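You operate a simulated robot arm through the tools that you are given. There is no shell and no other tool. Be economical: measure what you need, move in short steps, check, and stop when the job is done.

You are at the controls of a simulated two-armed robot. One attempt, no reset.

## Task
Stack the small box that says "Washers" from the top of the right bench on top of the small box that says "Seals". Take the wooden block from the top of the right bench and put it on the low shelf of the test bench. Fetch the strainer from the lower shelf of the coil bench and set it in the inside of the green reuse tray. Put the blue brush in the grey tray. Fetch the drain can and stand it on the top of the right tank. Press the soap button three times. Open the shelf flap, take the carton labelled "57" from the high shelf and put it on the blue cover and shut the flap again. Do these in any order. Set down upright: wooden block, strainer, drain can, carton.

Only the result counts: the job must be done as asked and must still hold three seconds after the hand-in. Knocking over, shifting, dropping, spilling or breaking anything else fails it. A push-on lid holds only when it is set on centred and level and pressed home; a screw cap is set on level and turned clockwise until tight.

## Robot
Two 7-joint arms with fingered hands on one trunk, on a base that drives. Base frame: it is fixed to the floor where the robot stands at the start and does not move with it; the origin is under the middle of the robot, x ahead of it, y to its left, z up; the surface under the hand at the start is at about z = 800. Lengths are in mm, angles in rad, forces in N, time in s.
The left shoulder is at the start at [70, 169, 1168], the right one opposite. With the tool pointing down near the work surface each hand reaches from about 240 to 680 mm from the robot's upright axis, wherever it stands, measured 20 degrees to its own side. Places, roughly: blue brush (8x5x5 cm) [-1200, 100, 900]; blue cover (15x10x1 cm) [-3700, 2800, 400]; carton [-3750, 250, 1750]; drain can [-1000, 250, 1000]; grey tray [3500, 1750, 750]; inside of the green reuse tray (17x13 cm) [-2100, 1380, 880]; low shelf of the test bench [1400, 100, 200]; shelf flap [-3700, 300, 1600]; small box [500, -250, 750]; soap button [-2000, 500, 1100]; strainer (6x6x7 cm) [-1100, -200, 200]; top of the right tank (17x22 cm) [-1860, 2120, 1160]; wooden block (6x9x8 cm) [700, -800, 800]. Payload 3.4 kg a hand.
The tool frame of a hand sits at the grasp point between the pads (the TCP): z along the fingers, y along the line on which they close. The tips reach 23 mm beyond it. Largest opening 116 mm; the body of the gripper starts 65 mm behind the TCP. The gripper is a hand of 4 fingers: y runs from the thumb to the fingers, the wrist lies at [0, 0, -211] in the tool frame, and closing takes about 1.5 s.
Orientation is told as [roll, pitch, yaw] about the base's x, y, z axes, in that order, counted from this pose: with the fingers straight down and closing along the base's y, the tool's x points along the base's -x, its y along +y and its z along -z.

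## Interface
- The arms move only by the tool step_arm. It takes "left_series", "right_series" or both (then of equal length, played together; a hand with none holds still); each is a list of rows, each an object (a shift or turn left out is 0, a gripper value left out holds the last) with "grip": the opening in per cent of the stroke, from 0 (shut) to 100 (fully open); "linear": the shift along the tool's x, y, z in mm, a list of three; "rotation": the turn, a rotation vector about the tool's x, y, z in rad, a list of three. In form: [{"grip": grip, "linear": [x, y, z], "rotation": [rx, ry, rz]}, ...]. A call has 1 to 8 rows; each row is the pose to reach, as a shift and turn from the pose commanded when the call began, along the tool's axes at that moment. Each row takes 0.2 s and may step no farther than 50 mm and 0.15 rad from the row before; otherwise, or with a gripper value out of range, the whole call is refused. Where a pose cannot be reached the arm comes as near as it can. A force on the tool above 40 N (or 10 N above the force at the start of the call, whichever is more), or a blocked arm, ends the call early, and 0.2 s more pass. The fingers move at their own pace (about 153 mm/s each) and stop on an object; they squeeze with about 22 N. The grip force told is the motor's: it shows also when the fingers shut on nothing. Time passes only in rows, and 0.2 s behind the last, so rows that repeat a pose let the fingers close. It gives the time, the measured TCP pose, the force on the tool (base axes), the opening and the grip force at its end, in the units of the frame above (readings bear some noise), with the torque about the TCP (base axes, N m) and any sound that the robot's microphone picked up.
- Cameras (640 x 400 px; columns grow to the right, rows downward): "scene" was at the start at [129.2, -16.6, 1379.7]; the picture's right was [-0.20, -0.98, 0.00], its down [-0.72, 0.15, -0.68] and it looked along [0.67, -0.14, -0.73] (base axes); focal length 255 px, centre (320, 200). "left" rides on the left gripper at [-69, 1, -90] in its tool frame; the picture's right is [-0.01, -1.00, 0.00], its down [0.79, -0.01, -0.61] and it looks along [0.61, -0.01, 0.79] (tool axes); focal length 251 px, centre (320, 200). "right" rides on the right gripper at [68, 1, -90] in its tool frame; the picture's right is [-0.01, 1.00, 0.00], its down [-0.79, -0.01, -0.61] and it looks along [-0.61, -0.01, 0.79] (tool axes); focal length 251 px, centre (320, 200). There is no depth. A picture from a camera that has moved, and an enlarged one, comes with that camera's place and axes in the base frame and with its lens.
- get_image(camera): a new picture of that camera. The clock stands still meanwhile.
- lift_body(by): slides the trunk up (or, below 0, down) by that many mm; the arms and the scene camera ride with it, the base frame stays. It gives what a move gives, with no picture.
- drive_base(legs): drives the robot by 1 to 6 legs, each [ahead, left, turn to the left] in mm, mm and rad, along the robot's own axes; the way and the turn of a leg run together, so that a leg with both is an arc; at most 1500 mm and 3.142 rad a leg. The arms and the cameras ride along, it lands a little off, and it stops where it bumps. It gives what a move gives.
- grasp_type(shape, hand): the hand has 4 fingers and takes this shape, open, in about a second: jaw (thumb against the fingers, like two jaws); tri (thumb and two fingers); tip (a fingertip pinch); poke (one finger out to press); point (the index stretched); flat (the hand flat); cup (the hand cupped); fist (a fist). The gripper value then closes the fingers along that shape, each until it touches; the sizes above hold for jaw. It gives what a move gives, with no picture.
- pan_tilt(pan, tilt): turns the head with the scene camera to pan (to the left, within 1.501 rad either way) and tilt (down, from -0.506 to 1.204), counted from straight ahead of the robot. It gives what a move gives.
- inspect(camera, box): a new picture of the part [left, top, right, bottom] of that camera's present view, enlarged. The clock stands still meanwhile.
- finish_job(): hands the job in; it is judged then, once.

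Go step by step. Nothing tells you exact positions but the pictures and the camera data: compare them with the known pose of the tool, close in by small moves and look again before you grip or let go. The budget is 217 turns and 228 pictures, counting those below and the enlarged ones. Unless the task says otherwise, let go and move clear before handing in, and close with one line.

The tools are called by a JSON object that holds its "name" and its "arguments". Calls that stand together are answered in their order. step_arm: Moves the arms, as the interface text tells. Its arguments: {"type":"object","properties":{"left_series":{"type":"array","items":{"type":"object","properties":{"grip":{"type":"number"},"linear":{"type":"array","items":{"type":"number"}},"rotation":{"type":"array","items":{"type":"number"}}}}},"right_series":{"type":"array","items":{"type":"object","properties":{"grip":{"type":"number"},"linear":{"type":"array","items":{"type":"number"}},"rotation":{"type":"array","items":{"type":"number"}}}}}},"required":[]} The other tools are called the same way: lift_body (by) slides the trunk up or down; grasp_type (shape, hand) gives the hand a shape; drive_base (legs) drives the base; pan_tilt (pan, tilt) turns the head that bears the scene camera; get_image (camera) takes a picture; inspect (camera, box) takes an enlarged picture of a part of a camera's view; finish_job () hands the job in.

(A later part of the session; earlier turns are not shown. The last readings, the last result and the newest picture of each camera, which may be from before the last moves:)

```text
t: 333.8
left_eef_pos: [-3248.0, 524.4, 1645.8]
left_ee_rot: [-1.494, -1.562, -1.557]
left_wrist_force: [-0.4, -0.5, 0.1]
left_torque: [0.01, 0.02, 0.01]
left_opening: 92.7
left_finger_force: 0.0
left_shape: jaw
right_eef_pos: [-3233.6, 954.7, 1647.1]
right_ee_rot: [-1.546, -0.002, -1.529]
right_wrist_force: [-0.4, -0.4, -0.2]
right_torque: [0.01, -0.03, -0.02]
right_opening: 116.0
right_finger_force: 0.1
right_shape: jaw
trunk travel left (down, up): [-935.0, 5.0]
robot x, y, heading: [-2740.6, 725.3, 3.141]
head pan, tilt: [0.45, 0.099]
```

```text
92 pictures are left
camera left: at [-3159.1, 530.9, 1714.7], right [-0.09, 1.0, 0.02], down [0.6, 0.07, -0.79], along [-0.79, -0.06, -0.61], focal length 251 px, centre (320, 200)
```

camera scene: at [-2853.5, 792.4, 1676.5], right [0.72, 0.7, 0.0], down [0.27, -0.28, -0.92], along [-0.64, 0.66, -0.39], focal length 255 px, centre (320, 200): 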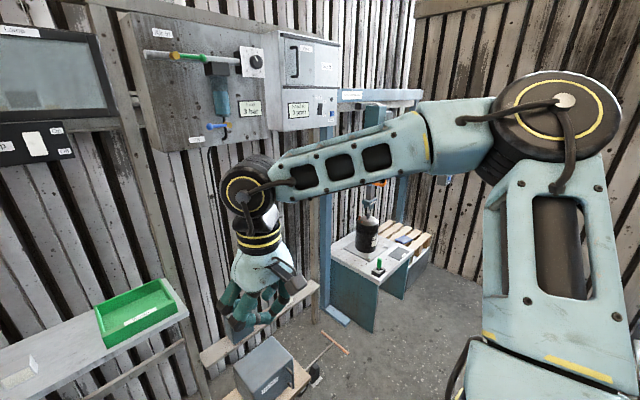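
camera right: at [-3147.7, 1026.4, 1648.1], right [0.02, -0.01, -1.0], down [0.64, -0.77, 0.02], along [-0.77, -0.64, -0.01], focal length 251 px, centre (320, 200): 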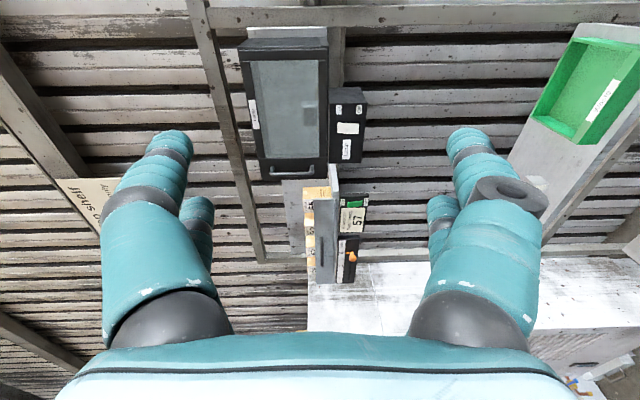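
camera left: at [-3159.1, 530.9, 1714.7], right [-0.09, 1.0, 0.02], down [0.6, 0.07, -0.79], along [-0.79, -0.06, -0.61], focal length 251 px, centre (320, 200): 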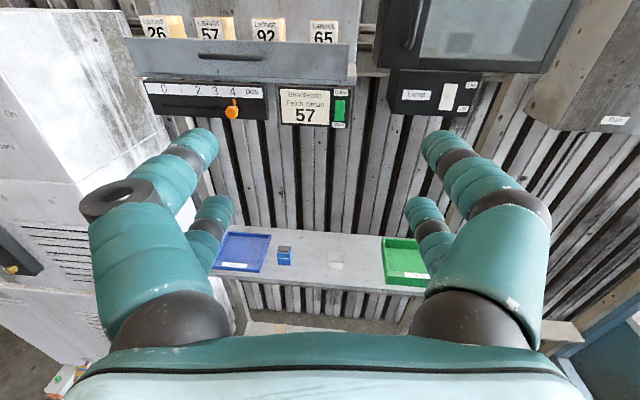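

Handle found at about (-3669, 325, 1639). Before driving in, I fold the left arm back down so it clears the cabinet.

{"name": "step_arm", "arguments": {"left_series": [{"linear": [20, 0, -22], "rotation": [0, 0.14, 0]}, {"linear": [40, 0, -44], "rotation": [0, 0.28, 0]}, {"linear": [60, 0, -66], "rotation": [0, 0.42, 0]}, {"linear": [80, 0, -88], "rotation": [0, 0.56, 0]}, {"linear": [100, 0, -110], "rotation": [0, 0.7, 0]}, {"linear": [120, 0, -132], "rotation": [0, 0.84, 0]}, {"linear": [140, 0, -154], "rotation": [0, 0.98, 0]}, {"linear": [160, 0, -176], "rotation": [0, 1.12, 0]}]}}

{"name": "step_arm", "arguments": {"left_series": [{"linear": [25, 0, 14], "rotation": [0, 0.14, 0]}, {"linear": [50, 0, 28], "rotation": [0, 0.28, 0]}, {"linear": [75, 0, 42], "rotation": [0, 0.42, 0]}]}}

{"name": "drive_base", "arguments": {"legs": [[0, 630, 0], [330, 0, 0]]}}

{"name": "get_image", "arguments": {"camera": "right"}}

{"name": "pan_tilt", "arguments": {"pan": -0.3, "tilt": 0.1}}

{"name": "get_image", "arguments": {"camera": "scene"}}

```text
t: 335.6
left_eef_pos: [-3074.0, 543.7, 1484.7]
left_ee_rot: [-0.007, -0.448, -3.046]
left_wrist_force: [-0.2, 0.6, 0.6]
left_torque: [-0.02, -0.02, -0.03]
left_opening: 92.9
left_finger_force: 0.1
left_shape: jaw
right_eef_pos: [-3234.8, 958.9, 1648.0]
right_ee_rot: [-1.545, -0.003, -1.529]
right_wrist_force: [-0.1, 0.4, -0.2]
right_torque: [0.0, 0.03, -0.04]
right_opening: 115.9
right_finger_force: 0.1
right_shape: jaw
trunk travel left (down, up): [-935.0, 5.0]
robot x, y, heading: [-2741.3, 722.5, 3.141]
head pan, tilt: [0.45, 0.099]
```

```text
t: 336.4
left_eef_pos: [-3025.8, 548.0, 1416.0]
left_ee_rot: [-0.005, -0.029, -3.05]
left_wrist_force: [1.1, 0.5, 0.0]
left_torque: [0.01, 0.01, 0.01]
left_opening: 92.5
left_finger_force: 0.0
left_shape: jaw
right_eef_pos: [-3234.0, 958.6, 1646.5]
right_ee_rot: [-1.547, -0.004, -1.529]
right_wrist_force: [1.1, 0.2, -0.5]
right_torque: [0.0, -0.02, 0.01]
right_opening: 115.9
right_finger_force: 0.0
right_shape: jaw
trunk travel left (down, up): [-935.0, 5.0]
robot x, y, heading: [-2741.7, 726.1, 3.142]
head pan, tilt: [0.45, 0.099]
```

```text
t: 341.7
left_eef_pos: [-3358.2, -75.6, 1417.8]
left_ee_rot: [-0.007, -0.034, -3.049]
left_wrist_force: [0.2, 0.3, 0.0]
left_torque: [-0.04, 0.02, -0.03]
left_opening: 92.8
left_finger_force: 0.1
left_shape: jaw
right_eef_pos: [-3568.3, 334.1, 1648.7]
right_ee_rot: [-1.549, -0.003, -1.529]
right_wrist_force: [0.1, 0.1, -1.1]
right_torque: [0.01, -0.04, 0.02]
right_opening: 115.9
right_finger_force: 0.1
right_shape: jaw
trunk travel left (down, up): [-935.0, 5.0]
robot x, y, heading: [-3077.3, 104.7, 3.14]
head pan, tilt: [0.45, 0.099]
```

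```text
91 pictures are left
camera right: at [-3481.7, 406.1, 1648.9], right [0.02, -0.01, -1.0], down [0.64, -0.77, 0.02], along [-0.77, -0.64, -0.01], focal length 251 px, centre (320, 200)
```

right: 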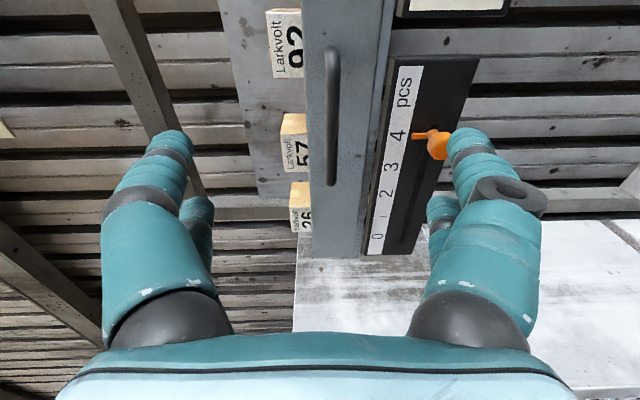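

```text
t: 342.8
left_eef_pos: [-3362.8, -74.4, 1415.9]
left_ee_rot: [-0.007, -0.03, -3.051]
left_wrist_force: [0.3, -0.4, 0.9]
left_torque: [-0.02, -0.03, -0.03]
left_opening: 92.6
left_finger_force: 0.0
left_shape: jaw
right_eef_pos: [-3571.6, 334.1, 1648.2]
right_ee_rot: [-1.547, -0.005, -1.529]
right_wrist_force: [0.0, -0.2, 0.2]
right_torque: [-0.02, -0.01, 0.0]
right_opening: 115.8
right_finger_force: 0.0
right_shape: jaw
trunk travel left (down, up): [-935.0, 5.0]
robot x, y, heading: [-3073.7, 103.8, 3.141]
head pan, tilt: [-0.3, 0.099]
```

```text
90 pictures are left
camera scene: at [-3215.2, 129.3, 1704.4], right [0.3, 0.96, 0.0], down [0.1, -0.03, -0.99], along [-0.95, 0.29, -0.1], focal length 255 px, centre (320, 200)
```

scene: 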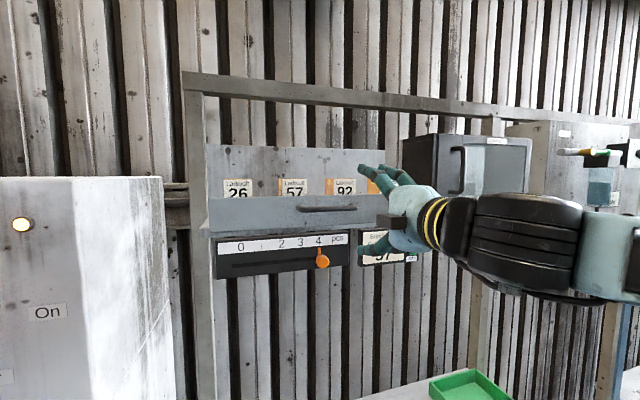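

Handle confirmed near (-3669, 323, 1637). I narrow the opening to keep off the slider below, and close in on the bar.

{"name": "step_arm", "arguments": {"right_series": [{"linear": [0, 6, 0], "grip": 50}, {"linear": [-3, 11, 20], "grip": 50}, {"linear": [-5, 11, 40], "grip": 50}, {"linear": [-6, 11, 55], "grip": 50}]}}

{"name": "get_image", "arguments": {"camera": "right"}}

{"name": "inspect", "arguments": {"camera": "scene", "box": [200, 120, 440, 290]}}

```text
t: 343.8
left_eef_pos: [-3363.2, -74.7, 1416.4]
left_ee_rot: [-0.009, -0.03, -3.05]
left_wrist_force: [-0.5, 0.6, 0.1]
left_torque: [-0.04, 0.02, -0.03]
left_opening: 92.7
left_finger_force: 0.1
left_shape: jaw
right_eef_pos: [-3628.2, 325.5, 1636.4]
right_ee_rot: [-1.546, -0.003, -1.528]
right_wrist_force: [-0.1, -0.4, 0.1]
right_torque: [0.01, 0.01, -0.01]
right_opening: 58.5
right_finger_force: 0.0
right_shape: jaw
trunk travel left (down, up): [-935.0, 5.0]
robot x, y, heading: [-3079.5, 101.5, 3.14]
head pan, tilt: [-0.3, 0.099]
```

```text
89 pictures are left
camera right: at [-3541.8, 396.9, 1636.1], right [0.03, -0.01, -1.0], down [0.64, -0.77, 0.03], along [-0.77, -0.64, -0.01], focal length 251 px, centre (320, 200)
```

right: 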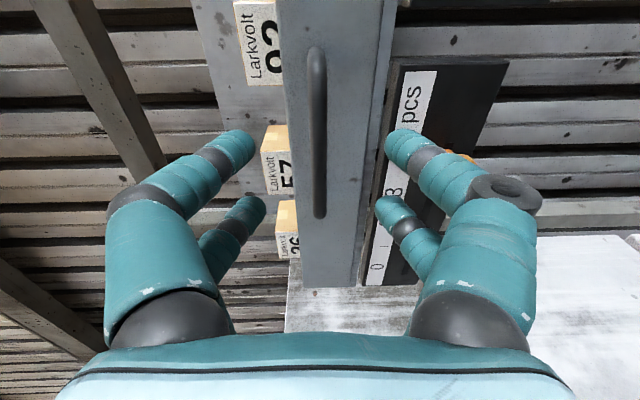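

```text
2.35 times, centred on (320, 205) of scene
camera zoom: at [-3215.6, 129.2, 1704.3], right [0.3, 0.95, 0.0], down [0.1, -0.03, -0.99], along [-0.95, 0.3, -0.1], focal length 600 px, centre (320, 188)
```

zoom: 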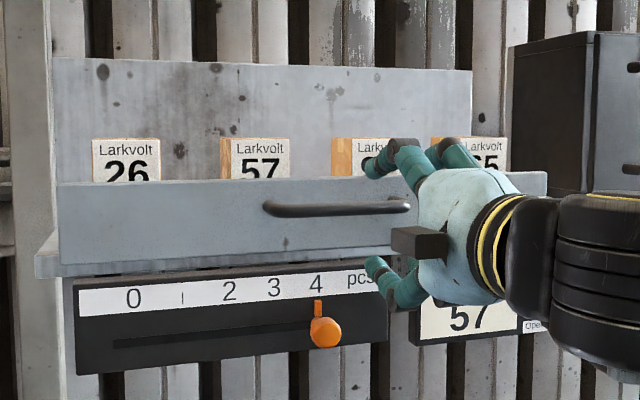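

Cross-checking the two views puts the bar farther away (x≈-3714, y 233–371). I shift slightly south and drive the base in.

{"name": "step_arm", "arguments": {"right_series": [{"linear": [-10, 0, 0]}, {"linear": [-18, 0, 0]}]}}

{"name": "drive_base", "arguments": {"legs": [[50, 0, 0]]}}

{"name": "get_image", "arguments": {"camera": "right"}}

{"name": "inspect", "arguments": {"camera": "scene", "box": [200, 120, 440, 290]}}

```text
t: 344.4
left_eef_pos: [-3362.9, -76.2, 1416.9]
left_ee_rot: [-0.007, -0.029, -3.051]
left_wrist_force: [0.5, -1.0, -0.6]
left_torque: [0.01, 0.02, -0.02]
left_opening: 92.8
left_finger_force: 0.1
left_shape: jaw
right_eef_pos: [-3627.0, 306.4, 1635.5]
right_ee_rot: [-1.546, -0.003, -1.529]
right_wrist_force: [-0.4, 0.4, 0.6]
right_torque: [0.01, -0.02, 0.0]
right_opening: 58.5
right_finger_force: 0.0
right_shape: jaw
trunk travel left (down, up): [-935.0, 5.0]
robot x, y, heading: [-3077.3, 103.3, 3.138]
head pan, tilt: [-0.3, 0.099]
```

```text
t: 345.3
left_eef_pos: [-3401.3, -75.6, 1418.7]
left_ee_rot: [-0.009, -0.04, -3.051]
left_wrist_force: [1.4, 0.2, 1.1]
left_torque: [0.01, 0.07, 0.0]
left_opening: 92.7
left_finger_force: 0.1
left_shape: jaw
right_eef_pos: [-3662.0, 308.9, 1640.1]
right_ee_rot: [-1.557, -0.003, -1.529]
right_wrist_force: [0.1, 0.4, -0.5]
right_torque: [-0.02, -0.01, -0.03]
right_opening: 58.8
right_finger_force: 0.0
right_shape: jaw
trunk travel left (down, up): [-935.0, 5.0]
robot x, y, heading: [-3123.1, 103.6, 3.141]
head pan, tilt: [-0.3, 0.099]
```

```text
87 pictures are left
camera right: at [-3575.0, 379.4, 1640.8], right [0.01, -0.01, -1.0], down [0.64, -0.77, 0.02], along [-0.77, -0.64, 0.0], focal length 251 px, centre (320, 200)
```

right: 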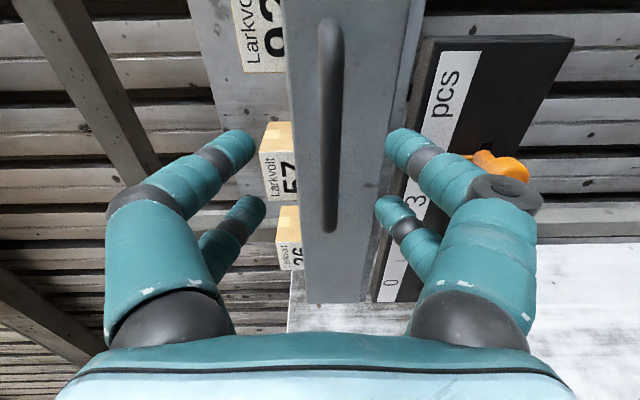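

```text
2.35 times, centred on (320, 205) of scene
camera zoom: at [-3249.2, 129.6, 1705.7], right [0.3, 0.96, 0.0], down [0.09, -0.03, -1.0], along [-0.95, 0.29, -0.09], focal length 600 px, centre (320, 188)
```

zoom: 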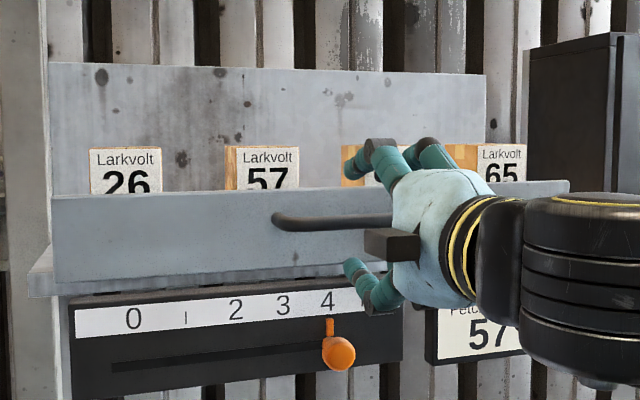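

{"name": "step_arm", "arguments": {"right_series": [{"linear": [0, 0, 12]}, {"linear": [0, 0, 24]}, {"linear": [0, 0, 32]}]}}

{"name": "get_image", "arguments": {"camera": "right"}}

```text
t: 346.1
left_eef_pos: [-3409.7, -76.2, 1417.9]
left_ee_rot: [-0.007, -0.033, -3.051]
left_wrist_force: [-0.7, 0.7, -0.3]
left_torque: [-0.01, 0.0, -0.01]
left_opening: 92.6
left_finger_force: 0.0
left_shape: jaw
right_eef_pos: [-3704.6, 306.6, 1636.4]
right_ee_rot: [-1.55, -0.003, -1.53]
right_wrist_force: [0.2, 0.8, -0.3]
right_torque: [-0.01, -0.02, 0.02]
right_opening: 58.6
right_finger_force: 0.0
right_shape: jaw
trunk travel left (down, up): [-935.0, 5.0]
robot x, y, heading: [-3126.8, 104.0, 3.14]
head pan, tilt: [-0.3, 0.099]
```

```text
85 pictures are left
camera right: at [-3618.3, 378.5, 1637.1], right [0.02, -0.01, -1.0], down [0.64, -0.77, 0.02], along [-0.77, -0.64, -0.01], focal length 251 px, centre (320, 200)
```

right: 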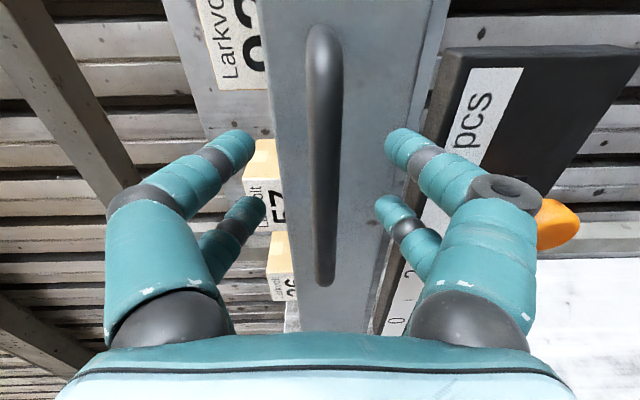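

The bar lies right between the fingers. Close on it.

{"name": "step_arm", "arguments": {"right_series": [{"linear": [0, 0, 0], "grip": 0}, {"linear": [0, 0, 0], "grip": 0}, {"linear": [0, 0, 0], "grip": 0}, {"linear": [0, 0, 0], "grip": 0}, {"linear": [0, 0, 0], "grip": 0}]}}

{"name": "get_image", "arguments": {"camera": "right"}}

```text
t: 347.3
left_eef_pos: [-3411.8, -75.1, 1417.7]
left_ee_rot: [-0.008, -0.03, -3.05]
left_wrist_force: [-0.4, -0.4, 0.2]
left_torque: [0.02, 0.0, -0.02]
left_opening: 92.6
left_finger_force: 0.1
left_shape: jaw
right_eef_pos: [-3706.3, 306.5, 1635.2]
right_ee_rot: [-1.55, -0.003, -1.529]
right_wrist_force: [0.0, -1.2, -0.2]
right_torque: [0.01, -0.01, -0.06]
right_opening: 0.1
right_finger_force: 22.1
right_shape: jaw
trunk travel left (down, up): [-935.0, 5.0]
robot x, y, heading: [-3127.4, 100.4, 3.139]
head pan, tilt: [-0.3, 0.099]
```

```text
84 pictures are left
camera right: at [-3620.8, 378.3, 1636.3], right [0.02, -0.01, -1.0], down [0.64, -0.77, 0.02], along [-0.77, -0.64, -0.01], focal length 251 px, centre (320, 200)
```

right: 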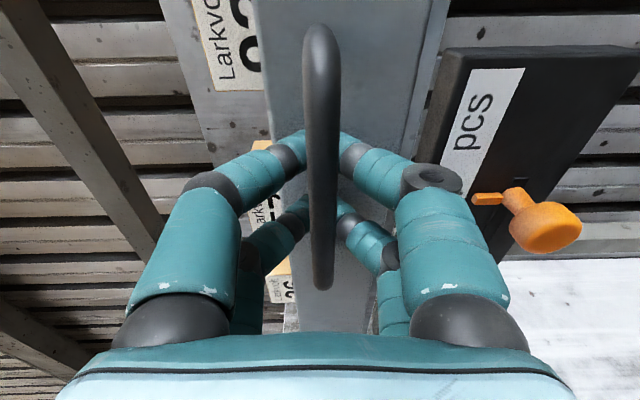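

The fingers have closed behind the bar, so it is hooked. I pull back gently and see how the flap moves.

{"name": "step_arm", "arguments": {"right_series": [{"linear": [0, 0, -10]}, {"linear": [0, 0, -18]}, {"linear": [0, 0, -26]}, {"linear": [0, 0, -34]}, {"linear": [0, 3, -42]}]}}

{"name": "get_image", "arguments": {"camera": "right"}}

{"name": "inspect", "arguments": {"camera": "scene", "box": [200, 120, 440, 290]}}

```text
t: 348.5
left_eef_pos: [-3430.7, -76.6, 1412.1]
left_ee_rot: [-0.008, -0.018, -3.051]
left_wrist_force: [0.5, -1.0, 0.0]
left_torque: [0.0, -0.03, 0.0]
left_opening: 92.4
left_finger_force: 0.0
left_shape: jaw
right_eef_pos: [-3687.2, 306.3, 1626.0]
right_ee_rot: [-1.531, -0.004, -1.528]
right_wrist_force: [-30.4, -4.7, -17.9]
right_torque: [-0.06, 0.15, -0.11]
right_opening: 0.2
right_finger_force: 22.0
right_shape: jaw
trunk travel left (down, up): [-935.0, 5.0]
robot x, y, heading: [-3126.0, 103.4, -3.142]
head pan, tilt: [-0.3, 0.099]
```

```text
83 pictures are left
camera right: at [-3601.1, 378.8, 1626.5], right [0.04, -0.01, -1.0], down [0.64, -0.77, 0.04], along [-0.77, -0.64, -0.02], focal length 251 px, centre (320, 200)
```

right: 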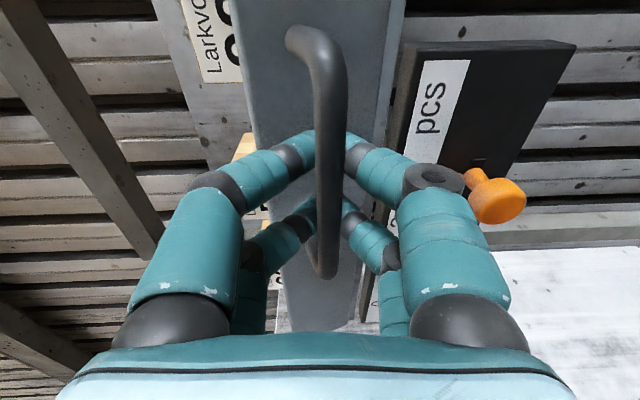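

```text
2.35 times, centred on (320, 205) of scene
camera zoom: at [-3286.6, 128.3, 1702.3], right [0.3, 0.96, 0.0], down [0.11, -0.03, -0.99], along [-0.95, 0.29, -0.11], focal length 600 px, centre (320, 188)
```

zoom: 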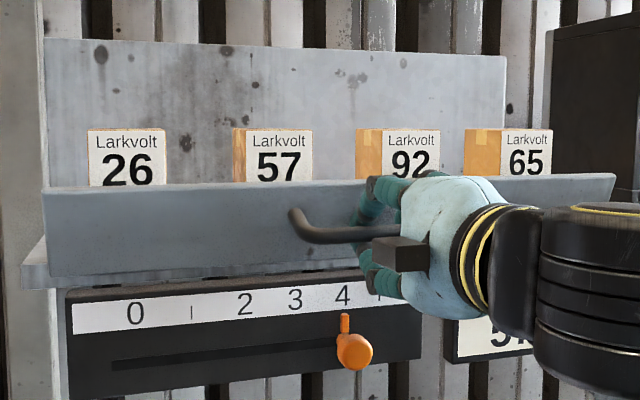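

The flap is tipping outward on a bottom hinge. The slider knob sits just below my hand, so I slide the hooked hand north along the bar, then pull downward.

{"name": "step_arm", "arguments": {"right_series": [{"linear": [12, 5, 12]}, {"linear": [30, 8, 14]}, {"linear": [32, 18, 14]}, {"linear": [32, 28, 14]}, {"linear": [32, 38, 16]}]}}

{"name": "get_image", "arguments": {"camera": "right"}}

{"name": "inspect", "arguments": {"camera": "scene", "box": [200, 120, 440, 290]}}

```text
t: 349.7
left_eef_pos: [-3409.0, -79.2, 1416.0]
left_ee_rot: [-0.011, -0.03, -3.052]
left_wrist_force: [-0.4, -0.2, -0.3]
left_torque: [0.03, -0.02, 0.01]
left_opening: 92.5
left_finger_force: 0.0
left_shape: jaw
right_eef_pos: [-3680.5, 333.7, 1597.5]
right_ee_rot: [-1.549, -0.001, -1.53]
right_wrist_force: [1.7, -6.6, 0.8]
right_torque: [0.03, 0.08, -0.03]
right_opening: 0.0
right_finger_force: 22.2
right_shape: jaw
trunk travel left (down, up): [-935.0, 5.0]
robot x, y, heading: [-3129.3, 101.2, 3.138]
head pan, tilt: [-0.3, 0.099]
```

```text
81 pictures are left
camera right: at [-3594.6, 405.8, 1597.7], right [0.02, -0.01, -1.0], down [0.64, -0.77, 0.02], along [-0.77, -0.64, -0.01], focal length 251 px, centre (320, 200)
```

right: 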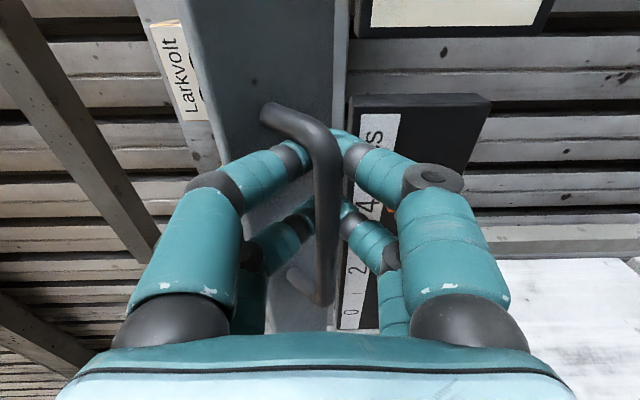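

```text
2.35 times, centred on (320, 205) of scene
camera zoom: at [-3262.8, 123.3, 1704.7], right [0.3, 0.95, 0.0], down [0.09, -0.03, -1.0], along [-0.95, 0.3, -0.1], focal length 600 px, centre (320, 188)
```

zoom: 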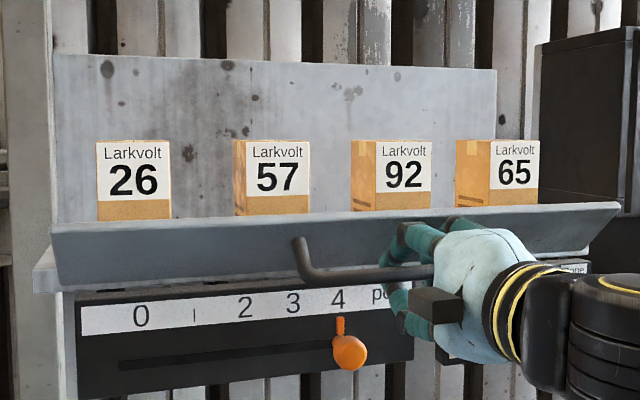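

{"name": "step_arm", "arguments": {"right_series": [{"linear": [2, 9, 2]}, {"linear": [4, 18, 4]}, {"linear": [4, 26, 7]}, {"linear": [4, 33, 10]}]}}

{"name": "get_image", "arguments": {"camera": "right"}}

{"name": "inspect", "arguments": {"camera": "scene", "box": [200, 120, 440, 290]}}

```text
t: 350.7
left_eef_pos: [-3406.9, -80.7, 1416.9]
left_ee_rot: [-0.012, -0.034, -3.051]
left_wrist_force: [-0.7, -0.1, 0.7]
left_torque: [0.04, -0.01, 0.01]
left_opening: 92.2
left_finger_force: 0.0
left_shape: jaw
right_eef_pos: [-3684.5, 334.7, 1565.8]
right_ee_rot: [-1.553, 0.003, -1.529]
right_wrist_force: [7.1, -13.0, 6.9]
right_torque: [0.22, 0.62, -0.44]
right_opening: 0.1
right_finger_force: 22.0
right_shape: jaw
trunk travel left (down, up): [-935.0, 5.0]
robot x, y, heading: [-3128.9, 99.4, 3.144]
head pan, tilt: [-0.3, 0.099]
```

```text
79 pictures are left
camera right: at [-3599.0, 406.4, 1565.8], right [0.02, -0.01, -1.0], down [0.64, -0.77, 0.02], along [-0.77, -0.64, -0.01], focal length 251 px, centre (320, 200)
```

right: 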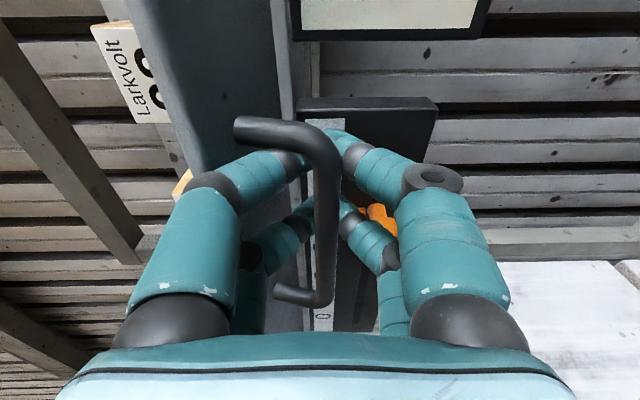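

```text
2.35 times, centred on (320, 205) of scene
camera zoom: at [-3258.1, 121.2, 1705.2], right [0.3, 0.96, 0.0], down [0.09, -0.02, -1.0], along [-0.95, 0.3, -0.09], focal length 600 px, centre (320, 188)
```

zoom: 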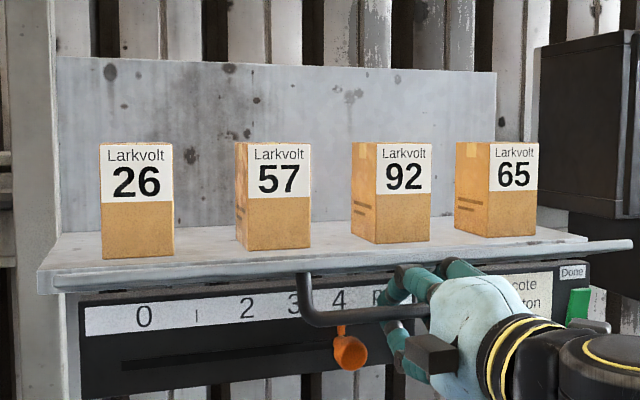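

The flap is now open, about level. I open the fingers slightly and withdraw to see whether it stays.

{"name": "step_arm", "arguments": {"right_series": [{"linear": [0, -2, -2], "grip": 30}, {"linear": [0, -2, -2], "grip": 32}, {"linear": [0, -2, -2], "grip": 32}]}}

{"name": "get_image", "arguments": {"camera": "right"}}

```text
t: 351.5
left_eef_pos: [-3409.0, -81.9, 1416.9]
left_ee_rot: [-0.012, -0.033, -3.05]
left_wrist_force: [-0.7, 0.4, 0.2]
left_torque: [0.02, 0.03, 0.01]
left_opening: 92.6
left_finger_force: 0.1
left_shape: jaw
right_eef_pos: [-3686.9, 333.5, 1565.8]
right_ee_rot: [-1.548, 0.001, -1.528]
right_wrist_force: [7.4, -14.7, -2.2]
right_torque: [0.34, 0.2, -0.14]
right_opening: 35.7
right_finger_force: 0.0
right_shape: jaw
trunk travel left (down, up): [-935.0, 5.0]
robot x, y, heading: [-3125.8, 101.3, 3.142]
head pan, tilt: [-0.3, 0.099]
```

```text
77 pictures are left
camera right: at [-3599.9, 406.5, 1566.2], right [0.02, -0.01, -1.0], down [0.64, -0.77, 0.02], along [-0.77, -0.64, -0.01], focal length 251 px, centre (320, 200)
```

right: 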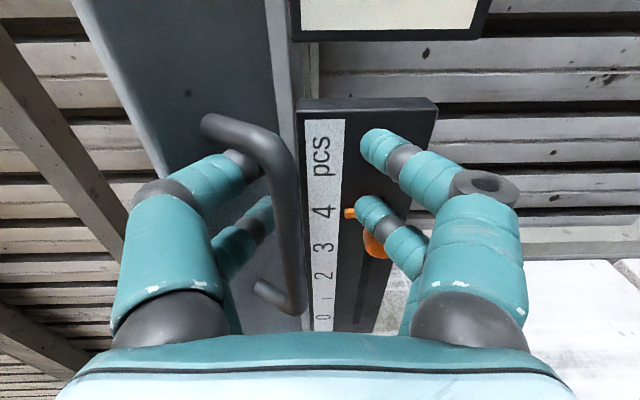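

{"name": "step_arm", "arguments": {"right_series": [{"linear": [0, 4, -20]}, {"linear": [0, 4, -50]}, {"linear": [0, 4, -90]}, {"linear": [0, 4, -130]}]}}

{"name": "inspect", "arguments": {"camera": "scene", "box": [200, 120, 440, 290]}}

{"name": "get_image", "arguments": {"camera": "right"}}

```text
t: 352.5
left_eef_pos: [-3414.8, -77.4, 1416.8]
left_ee_rot: [-0.007, -0.027, -3.049]
left_wrist_force: [-0.2, 0.4, 0.3]
left_torque: [0.0, -0.04, 0.01]
left_opening: 92.8
left_finger_force: 0.1
left_shape: jaw
right_eef_pos: [-3581.5, 347.3, 1582.4]
right_ee_rot: [-1.543, -0.002, -1.529]
right_wrist_force: [-0.1, -0.5, 0.5]
right_torque: [0.01, 0.0, -0.01]
right_opening: 37.0
right_finger_force: 0.0
right_shape: jaw
right hand out of reach, approached as far as the arm can: row 4
trunk travel left (down, up): [-935.0, 5.0]
robot x, y, heading: [-3127.8, 103.0, 3.143]
head pan, tilt: [-0.3, 0.099]
```

```text
2.35 times, centred on (320, 205) of scene
camera zoom: at [-3267.8, 126.3, 1704.1], right [0.3, 0.96, 0.0], down [0.1, -0.03, -0.99], along [-0.95, 0.29, -0.1], focal length 600 px, centre (320, 188)
```

zoom: 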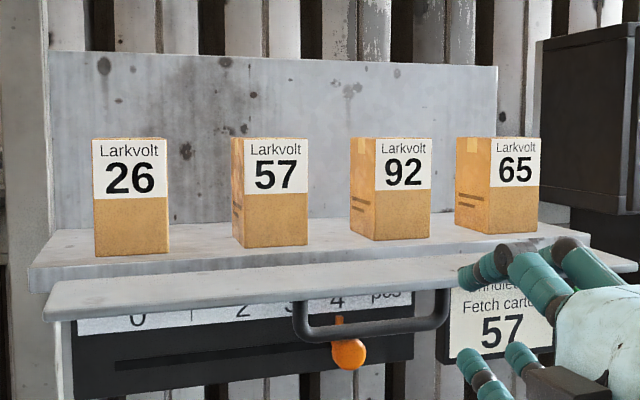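

```text
75 pictures are left
camera right: at [-3495.5, 419.5, 1583.2], right [0.03, -0.01, -1.0], down [0.64, -0.77, 0.03], along [-0.77, -0.64, -0.02], focal length 251 px, centre (320, 200)
```

right: 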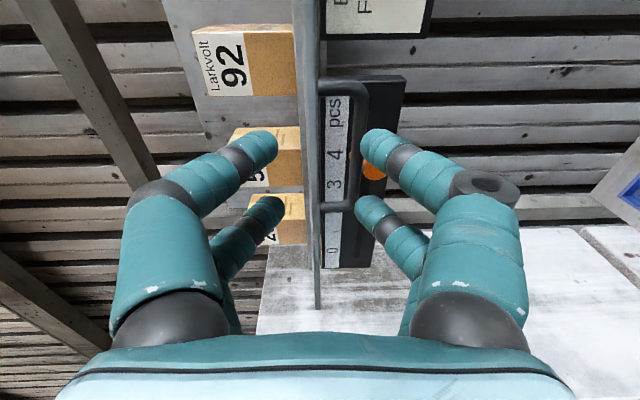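

The flap stays open and the knob is still at 4. I back off, fold the right hand down, and bring the left hand (camera on top) to forward pointing for the carton.

{"name": "drive_base", "arguments": {"legs": [[-300, 0, 0], [0, -330, 0]]}}

{"name": "step_arm", "arguments": {"right_series": [{"linear": [0, 18, -18], "rotation": [-0.14, 0, 0]}, {"linear": [0, 36, -36], "rotation": [-0.28, 0, 0]}, {"linear": [0, 54, -54], "rotation": [-0.42, 0, 0]}, {"linear": [0, 72, -72], "rotation": [-0.56, 0, 0]}, {"linear": [0, 90, -90], "rotation": [-0.7, 0, 0]}, {"linear": [0, 108, -108], "rotation": [-0.84, 0, 0]}, {"linear": [0, 126, -126], "rotation": [-0.98, 0, 0]}, {"linear": [0, 144, -144], "rotation": [-1.12, 0, 0]}], "left_series": [{"linear": [-22, 0, -25], "rotation": [0, -0.14, 0]}, {"linear": [-44, 0, -50], "rotation": [0, -0.28, 0]}, {"linear": [-66, 0, -70], "rotation": [0, -0.42, 0]}, {"linear": [-88, 0, -90], "rotation": [0, -0.56, 0]}, {"linear": [-110, 0, -110], "rotation": [0, -0.7, 0]}, {"linear": [-132, 0, -130], "rotation": [0, -0.84, 0]}, {"linear": [-154, 0, -150], "rotation": [0, -0.98, 0]}, {"linear": [-176, 0, -170], "rotation": [0, -1.12, 0]}]}}

```text
t: 356.4
left_eef_pos: [-3113.4, 251.8, 1416.6]
left_ee_rot: [-0.009, -0.031, -3.047]
left_wrist_force: [0.4, -0.5, 0.4]
left_torque: [0.0, 0.02, 0.0]
left_opening: 92.7
left_finger_force: 0.1
left_shape: jaw
right_eef_pos: [-3280.8, 677.0, 1583.5]
right_ee_rot: [-1.543, -0.001, -1.527]
right_wrist_force: [1.5, -0.3, -0.7]
right_torque: [-0.01, -0.01, -0.01]
right_opening: 37.3
right_finger_force: 0.1
right_shape: jaw
trunk travel left (down, up): [-935.0, 5.0]
robot x, y, heading: [-2831.4, 430.4, -3.139]
head pan, tilt: [-0.3, 0.099]
```

```text
t: 358.2
left_eef_pos: [-3283.9, 239.3, 1592.7]
left_ee_rot: [-0.018, -1.154, -3.036]
left_wrist_force: [0.0, 0.4, 0.7]
left_torque: [-0.01, 0.0, -0.05]
left_opening: 92.7
left_finger_force: 0.1
left_shape: jaw
right_eef_pos: [-3134.2, 686.2, 1443.3]
right_ee_rot: [-0.425, -0.003, -1.528]
right_wrist_force: [-0.1, 0.4, -0.2]
right_torque: [-0.02, 0.01, -0.01]
right_opening: 37.0
right_finger_force: 0.0
right_shape: jaw
trunk travel left (down, up): [-935.0, 5.0]
robot x, y, heading: [-2828.4, 434.4, -3.141]
head pan, tilt: [-0.3, 0.099]
```

{"name": "step_arm", "arguments": {"right_series": [{"linear": [0, 0, 0], "rotation": [-0.14, 0, 0]}, {"linear": [0, 0, 0], "rotation": [-0.28, 0, 0]}, {"linear": [0, 0, 0], "rotation": [-0.42, 0, 0]}], "left_series": [{"linear": [-26, 0, 10], "rotation": [0, -0.14, 0]}, {"linear": [-52, 0, 20], "rotation": [0, -0.28, 0]}, {"linear": [-79, 0, 30], "rotation": [0, -0.416, 0]}]}}

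{"name": "drive_base", "arguments": {"legs": [[220, 0, 0]]}}

{"name": "get_image", "arguments": {"camera": "left"}}

{"name": "pan_tilt", "arguments": {"pan": 0.3, "tilt": 0.2}}

{"name": "get_image", "arguments": {"camera": "scene"}}

```text
t: 359.0
left_eef_pos: [-3344.3, 232.6, 1650.5]
left_ee_rot: [-1.057, -1.561, -1.994]
left_wrist_force: [-0.4, 1.3, -0.4]
left_torque: [0.01, 0.0, -0.03]
left_opening: 92.7
left_finger_force: 0.1
left_shape: jaw
right_eef_pos: [-3135.3, 686.0, 1443.3]
right_ee_rot: [-0.001, -0.004, -1.528]
right_wrist_force: [-0.3, -0.2, -0.3]
right_torque: [0.02, -0.02, 0.01]
right_opening: 37.2
right_finger_force: 0.0
right_shape: jaw
trunk travel left (down, up): [-935.0, 5.0]
robot x, y, heading: [-2827.7, 431.8, -3.141]
head pan, tilt: [-0.3, 0.099]
```

```text
t: 360.6
left_eef_pos: [-3547.8, 232.0, 1652.1]
left_ee_rot: [-1.695, -1.563, -1.354]
left_wrist_force: [0.2, -0.1, -0.4]
left_torque: [0.0, -0.01, -0.05]
left_opening: 92.8
left_finger_force: 0.0
left_shape: jaw
right_eef_pos: [-3343.1, 685.8, 1444.0]
right_ee_rot: [-0.011, -0.003, -1.523]
right_wrist_force: [0.1, -0.2, 0.3]
right_torque: [0.0, 0.04, 0.01]
right_opening: 36.9
right_finger_force: 0.0
right_shape: jaw
trunk travel left (down, up): [-935.0, 5.0]
robot x, y, heading: [-3045.2, 432.3, -3.138]
head pan, tilt: [-0.3, 0.099]
```

```text
74 pictures are left
camera left: at [-3458.9, 239.1, 1721.5], right [-0.09, 1.0, 0.02], down [0.6, 0.07, -0.8], along [-0.79, -0.07, -0.61], focal length 251 px, centre (320, 200)
```

left: 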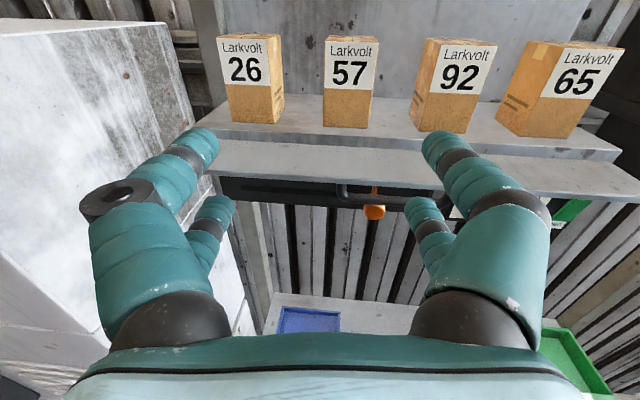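

```text
t: 361.6
left_eef_pos: [-3556.9, 231.9, 1650.0]
left_ee_rot: [-0.974, -1.563, -2.072]
left_wrist_force: [0.7, 0.1, -0.3]
left_torque: [0.01, 0.01, 0.02]
left_opening: 92.5
left_finger_force: 0.0
left_shape: jaw
right_eef_pos: [-3349.4, 684.8, 1443.8]
right_ee_rot: [-0.004, -0.004, -1.523]
right_wrist_force: [0.5, 1.3, 0.5]
right_torque: [-0.04, -0.01, -0.03]
right_opening: 37.2
right_finger_force: 0.1
right_shape: jaw
trunk travel left (down, up): [-935.0, 5.0]
robot x, y, heading: [-3043.0, 434.6, -3.138]
head pan, tilt: [0.3, 0.201]
```

```text
73 pictures are left
camera scene: at [-3182.8, 405.1, 1694.8], right [-0.3, 0.95, 0.0], down [0.19, 0.06, -0.98], along [-0.93, -0.29, -0.2], focal length 255 px, centre (320, 200)
```

scene: 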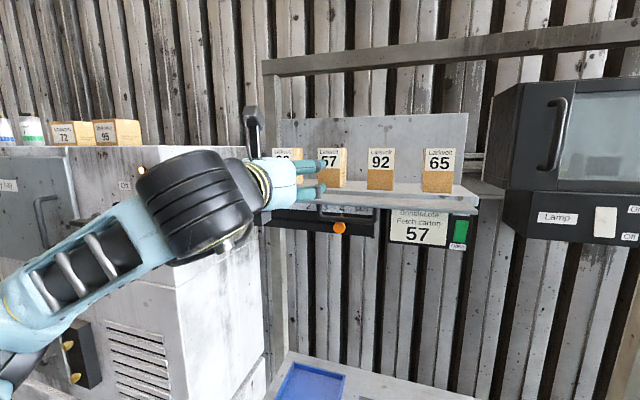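

The carton 57 front is near (-3776, 245). I straighten the left hand, align in y, and drive in partly.

{"name": "step_arm", "arguments": {"left_series": [{"linear": [0, -7, 0], "rotation": [0.045, 0, 0]}, {"linear": [0, -14, 0], "rotation": [0.09, 0, 0]}]}}

{"name": "drive_base", "arguments": {"legs": [[140, 0, 0]]}}

{"name": "get_image", "arguments": {"camera": "left"}}

{"name": "get_image", "arguments": {"camera": "scene"}}

```text
t: 362.2
left_eef_pos: [-3557.1, 245.4, 1650.9]
left_ee_rot: [-1.144, -1.561, -1.996]
left_wrist_force: [0.4, -0.2, 0.4]
left_torque: [-0.01, -0.02, 0.02]
left_opening: 92.5
left_finger_force: 0.1
left_shape: jaw
right_eef_pos: [-3349.7, 685.9, 1444.0]
right_ee_rot: [-0.006, -0.003, -1.523]
right_wrist_force: [0.0, 1.0, 0.2]
right_torque: [-0.02, -0.04, 0.02]
right_opening: 36.8
right_finger_force: 0.1
right_shape: jaw
trunk travel left (down, up): [-935.0, 5.0]
robot x, y, heading: [-3045.9, 434.2, -3.135]
head pan, tilt: [0.3, 0.201]
```

```text
t: 363.6
left_eef_pos: [-3694.9, 247.7, 1653.3]
left_ee_rot: [-1.666, -1.563, -1.475]
left_wrist_force: [-0.6, -0.2, -0.2]
left_torque: [-0.03, 0.01, 0.01]
left_opening: 92.7
left_finger_force: 0.1
left_shape: jaw
right_eef_pos: [-3484.0, 686.5, 1444.0]
right_ee_rot: [-0.007, -0.004, -1.527]
right_wrist_force: [0.4, -0.8, -0.2]
right_torque: [-0.01, 0.02, 0.0]
right_opening: 37.0
right_finger_force: 0.1
right_shape: jaw
trunk travel left (down, up): [-935.0, 5.0]
robot x, y, heading: [-3182.0, 430.8, -3.143]
head pan, tilt: [0.3, 0.201]
```

```text
72 pictures are left
camera left: at [-3604.1, 246.0, 1720.9], right [0.0, 1.0, 0.02], down [0.61, 0.01, -0.8], along [-0.8, 0.01, -0.61], focal length 251 px, centre (320, 200)
```

left: 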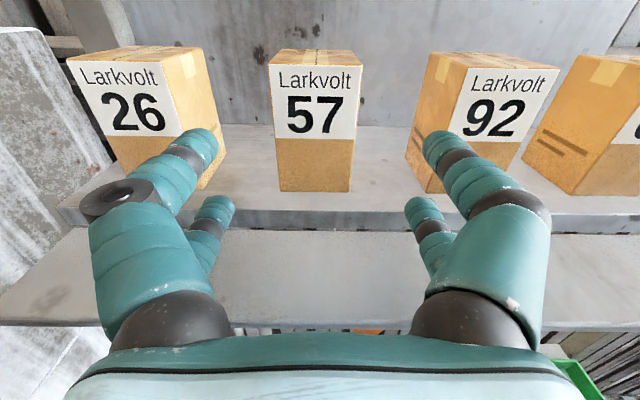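

```text
71 pictures are left
camera scene: at [-3317.6, 405.1, 1695.5], right [-0.3, 0.95, 0.0], down [0.19, 0.06, -0.98], along [-0.94, -0.29, -0.2], focal length 255 px, centre (320, 200)
```

scene: 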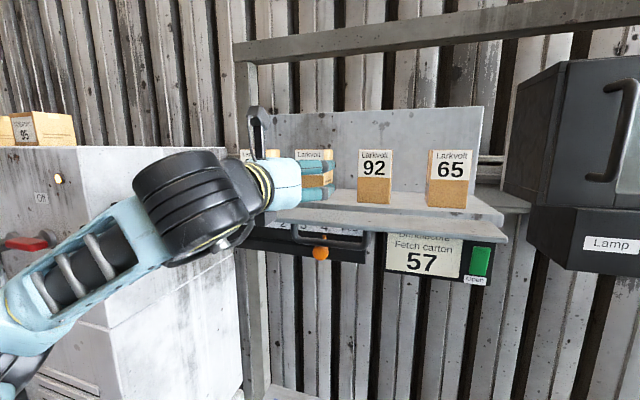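

Well aligned. I shift 4 mm south and drive in so the fingers pass either side of carton 57.

{"name": "step_arm", "arguments": {"left_series": [{"linear": [0, 4, 0]}, {"linear": [0, 4, 0]}]}}

{"name": "drive_base", "arguments": {"legs": [[70, 0, 0]]}}

{"name": "get_image", "arguments": {"camera": "left"}}

```text
t: 364.2
left_eef_pos: [-3696.4, 243.3, 1651.1]
left_ee_rot: [-1.528, -1.564, -1.612]
left_wrist_force: [1.1, -0.3, 0.8]
left_torque: [-0.04, 0.01, 0.0]
left_opening: 92.7
left_finger_force: 0.0
left_shape: jaw
right_eef_pos: [-3486.6, 686.9, 1443.3]
right_ee_rot: [-0.008, -0.005, -1.528]
right_wrist_force: [-0.3, -0.7, -0.2]
right_torque: [0.02, 0.03, 0.03]
right_opening: 37.1
right_finger_force: 0.1
right_shape: jaw
trunk travel left (down, up): [-935.0, 5.0]
robot x, y, heading: [-3183.2, 434.3, -3.144]
head pan, tilt: [0.3, 0.201]
```

```text
t: 365.2
left_eef_pos: [-3756.1, 242.9, 1656.0]
left_ee_rot: [-2.365, -1.559, -0.775]
left_wrist_force: [0.7, 0.3, -0.4]
left_torque: [-0.01, 0.04, -0.01]
left_opening: 92.6
left_finger_force: 0.1
left_shape: jaw
right_eef_pos: [-3546.7, 685.6, 1446.0]
right_ee_rot: [-0.017, -0.003, -1.527]
right_wrist_force: [0.5, 0.4, 0.4]
right_torque: [0.02, 0.06, -0.02]
right_opening: 37.2
right_finger_force: 0.0
right_shape: jaw
trunk travel left (down, up): [-935.0, 5.0]
robot x, y, heading: [-3254.5, 435.5, -3.142]
head pan, tilt: [0.3, 0.201]
```

```text
70 pictures are left
camera left: at [-3664.9, 242.4, 1723.7], right [0.0, 1.0, 0.02], down [0.6, 0.01, -0.8], along [-0.8, 0.01, -0.6], focal length 251 px, centre (320, 200)
```

left: 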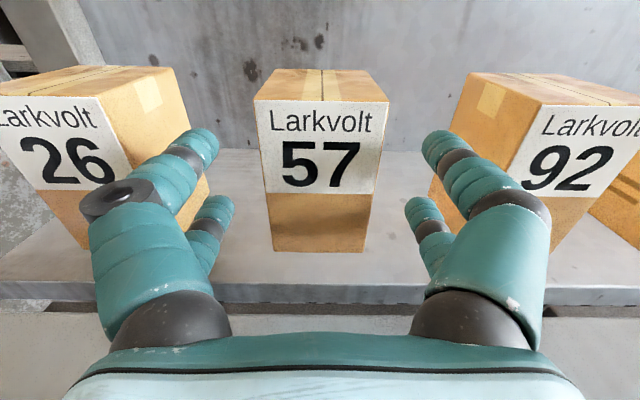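

{"name": "step_arm", "arguments": {"left_series": [{"linear": [0, 0, 12]}, {"linear": [0, 0, 24]}, {"linear": [2, 0, 34]}]}}

{"name": "get_image", "arguments": {"camera": "left"}}

```text
t: 366.0
left_eef_pos: [-3802.0, 244.0, 1649.1]
left_ee_rot: [-1.382, -1.565, -1.757]
left_wrist_force: [0.0, -0.1, -0.2]
left_torque: [-0.02, 0.04, 0.0]
left_opening: 93.2
left_finger_force: 0.1
left_shape: jaw
right_eef_pos: [-3558.4, 686.1, 1443.0]
right_ee_rot: [-0.007, -0.003, -1.528]
right_wrist_force: [-0.8, -0.4, -0.4]
right_torque: [0.05, 0.01, 0.01]
right_opening: 36.9
right_finger_force: 0.1
right_shape: jaw
trunk travel left (down, up): [-935.0, 5.0]
robot x, y, heading: [-3256.2, 432.1, -3.137]
head pan, tilt: [0.3, 0.201]
```

```text
69 pictures are left
camera left: at [-3712.6, 242.7, 1717.8], right [0.0, 1.0, 0.02], down [0.61, 0.01, -0.79], along [-0.79, 0.01, -0.61], focal length 251 px, centre (320, 200)
```

left: 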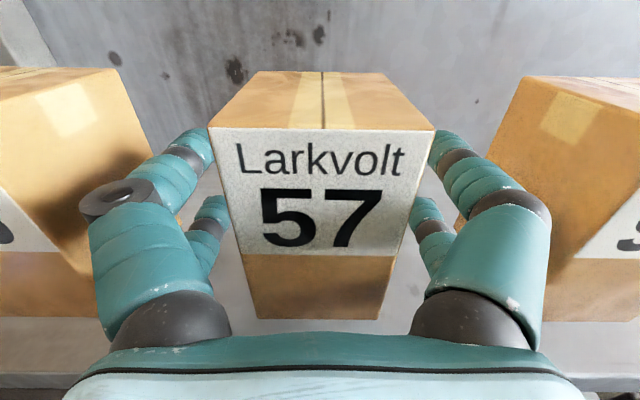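

The carton (60 x 70 x 93) is between the fingers. Close and lift slightly.

{"name": "step_arm", "arguments": {"left_series": [{"linear": [0, 0, 0], "grip": 0}, {"linear": [0, 0, 0], "grip": 0}, {"linear": [0, 0, 0], "grip": 0}, {"linear": [0, 0, 0], "grip": 0}, {"linear": [-10, 0, 0], "grip": 0}, {"linear": [-25, 0, 0], "grip": 0}, {"linear": [-25, 0, 0], "grip": 0}]}}

{"name": "get_image", "arguments": {"camera": "left"}}

```text
t: 367.6
left_eef_pos: [-3804.4, 242.8, 1673.9]
left_ee_rot: [-1.218, -1.564, -1.924]
left_wrist_force: [-0.3, 0.7, -2.8]
left_torque: [0.03, 0.01, 0.01]
left_opening: 51.4
left_finger_force: 21.8
left_shape: jaw
right_eef_pos: [-3559.5, 686.5, 1442.9]
right_ee_rot: [-0.006, -0.004, -1.527]
right_wrist_force: [0.2, -0.6, 0.5]
right_torque: [0.01, 0.0, -0.01]
right_opening: 37.1
right_finger_force: 0.1
right_shape: jaw
trunk travel left (down, up): [-935.0, 5.0]
robot x, y, heading: [-3255.3, 433.7, -3.14]
head pan, tilt: [0.3, 0.201]
```

```text
68 pictures are left
camera left: at [-3714.9, 241.9, 1742.9], right [0.0, 1.0, 0.02], down [0.61, 0.01, -0.79], along [-0.79, 0.01, -0.61], focal length 251 px, centre (320, 200)
```

left: 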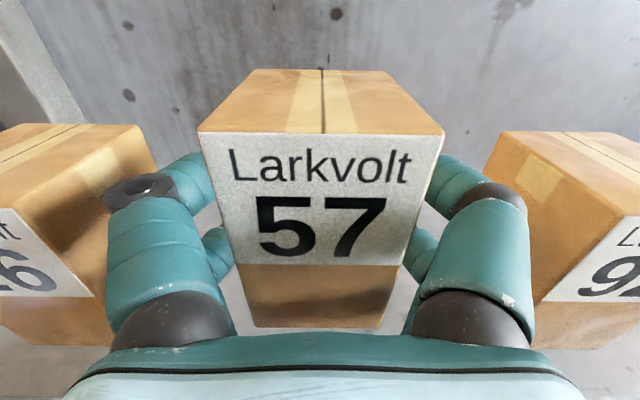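

Carton 57 is in hand and level. I back away and drive north toward the pallet with the blue cover.

{"name": "drive_base", "arguments": {"legs": [[-380, 0, 0], [0, -1500, 0], [0, -350, 0]]}}

{"name": "pan_tilt", "arguments": {"pan": -0.3, "tilt": 0.7}}

{"name": "get_image", "arguments": {"camera": "scene"}}

{"name": "get_image", "arguments": {"camera": "left"}}

```text
t: 378.8
left_eef_pos: [-3447.9, 2055.8, 1673.9]
left_ee_rot: [-1.35, -1.561, -1.765]
left_wrist_force: [0.1, -0.6, -1.9]
left_torque: [-0.02, -0.01, -0.01]
left_opening: 51.5
left_finger_force: 22.1
left_shape: jaw
right_eef_pos: [-3217.0, 2504.0, 1443.2]
right_ee_rot: [-0.005, -0.001, -1.502]
right_wrist_force: [0.1, 0.2, -0.7]
right_torque: [0.01, 0.01, 0.0]
right_opening: 37.3
right_finger_force: 0.1
right_shape: jaw
trunk travel left (down, up): [-935.0, 5.0]
robot x, y, heading: [-2905.7, 2263.2, -3.115]
head pan, tilt: [0.3, 0.201]
```

```text
t: 379.8
left_eef_pos: [-3449.0, 2059.6, 1674.2]
left_ee_rot: [-1.233, -1.563, -1.881]
left_wrist_force: [-0.7, 0.1, -2.4]
left_torque: [-0.01, 0.0, 0.04]
left_opening: 51.0
left_finger_force: 21.9
left_shape: jaw
right_eef_pos: [-3215.1, 2509.8, 1443.2]
right_ee_rot: [-0.006, -0.004, -1.502]
right_wrist_force: [-0.1, -0.4, 0.1]
right_torque: [0.01, 0.01, 0.03]
right_opening: 37.0
right_finger_force: 0.1
right_shape: jaw
trunk travel left (down, up): [-935.0, 5.0]
robot x, y, heading: [-2904.3, 2264.9, -3.116]
head pan, tilt: [-0.3, 0.7]
```

```text
67 pictures are left
camera scene: at [-3036.5, 2285.6, 1649.6], right [0.27, 0.96, 0.0], down [0.62, -0.17, -0.77], along [-0.74, 0.21, -0.64], focal length 255 px, centre (320, 200)
```

scene: 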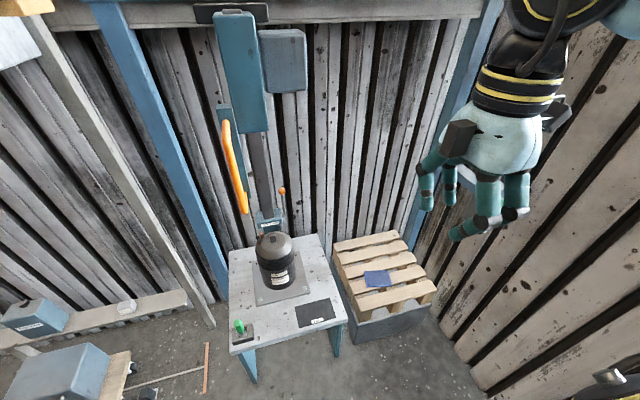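

```text
66 pictures are left
camera left: at [-3359.6, 2061.6, 1743.0], right [-0.03, 1.0, 0.02], down [0.61, 0.03, -0.79], along [-0.79, -0.01, -0.61], focal length 251 px, centre (320, 200)
```

left: 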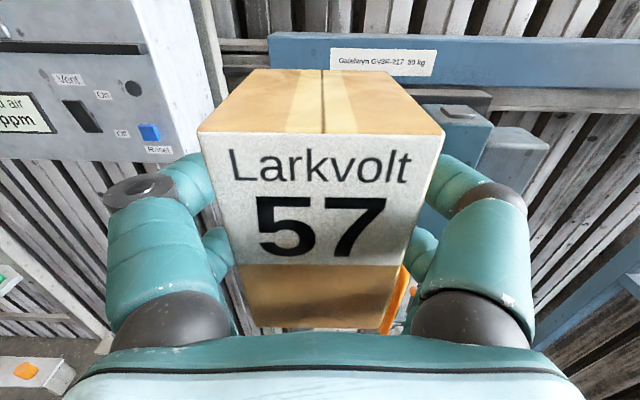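

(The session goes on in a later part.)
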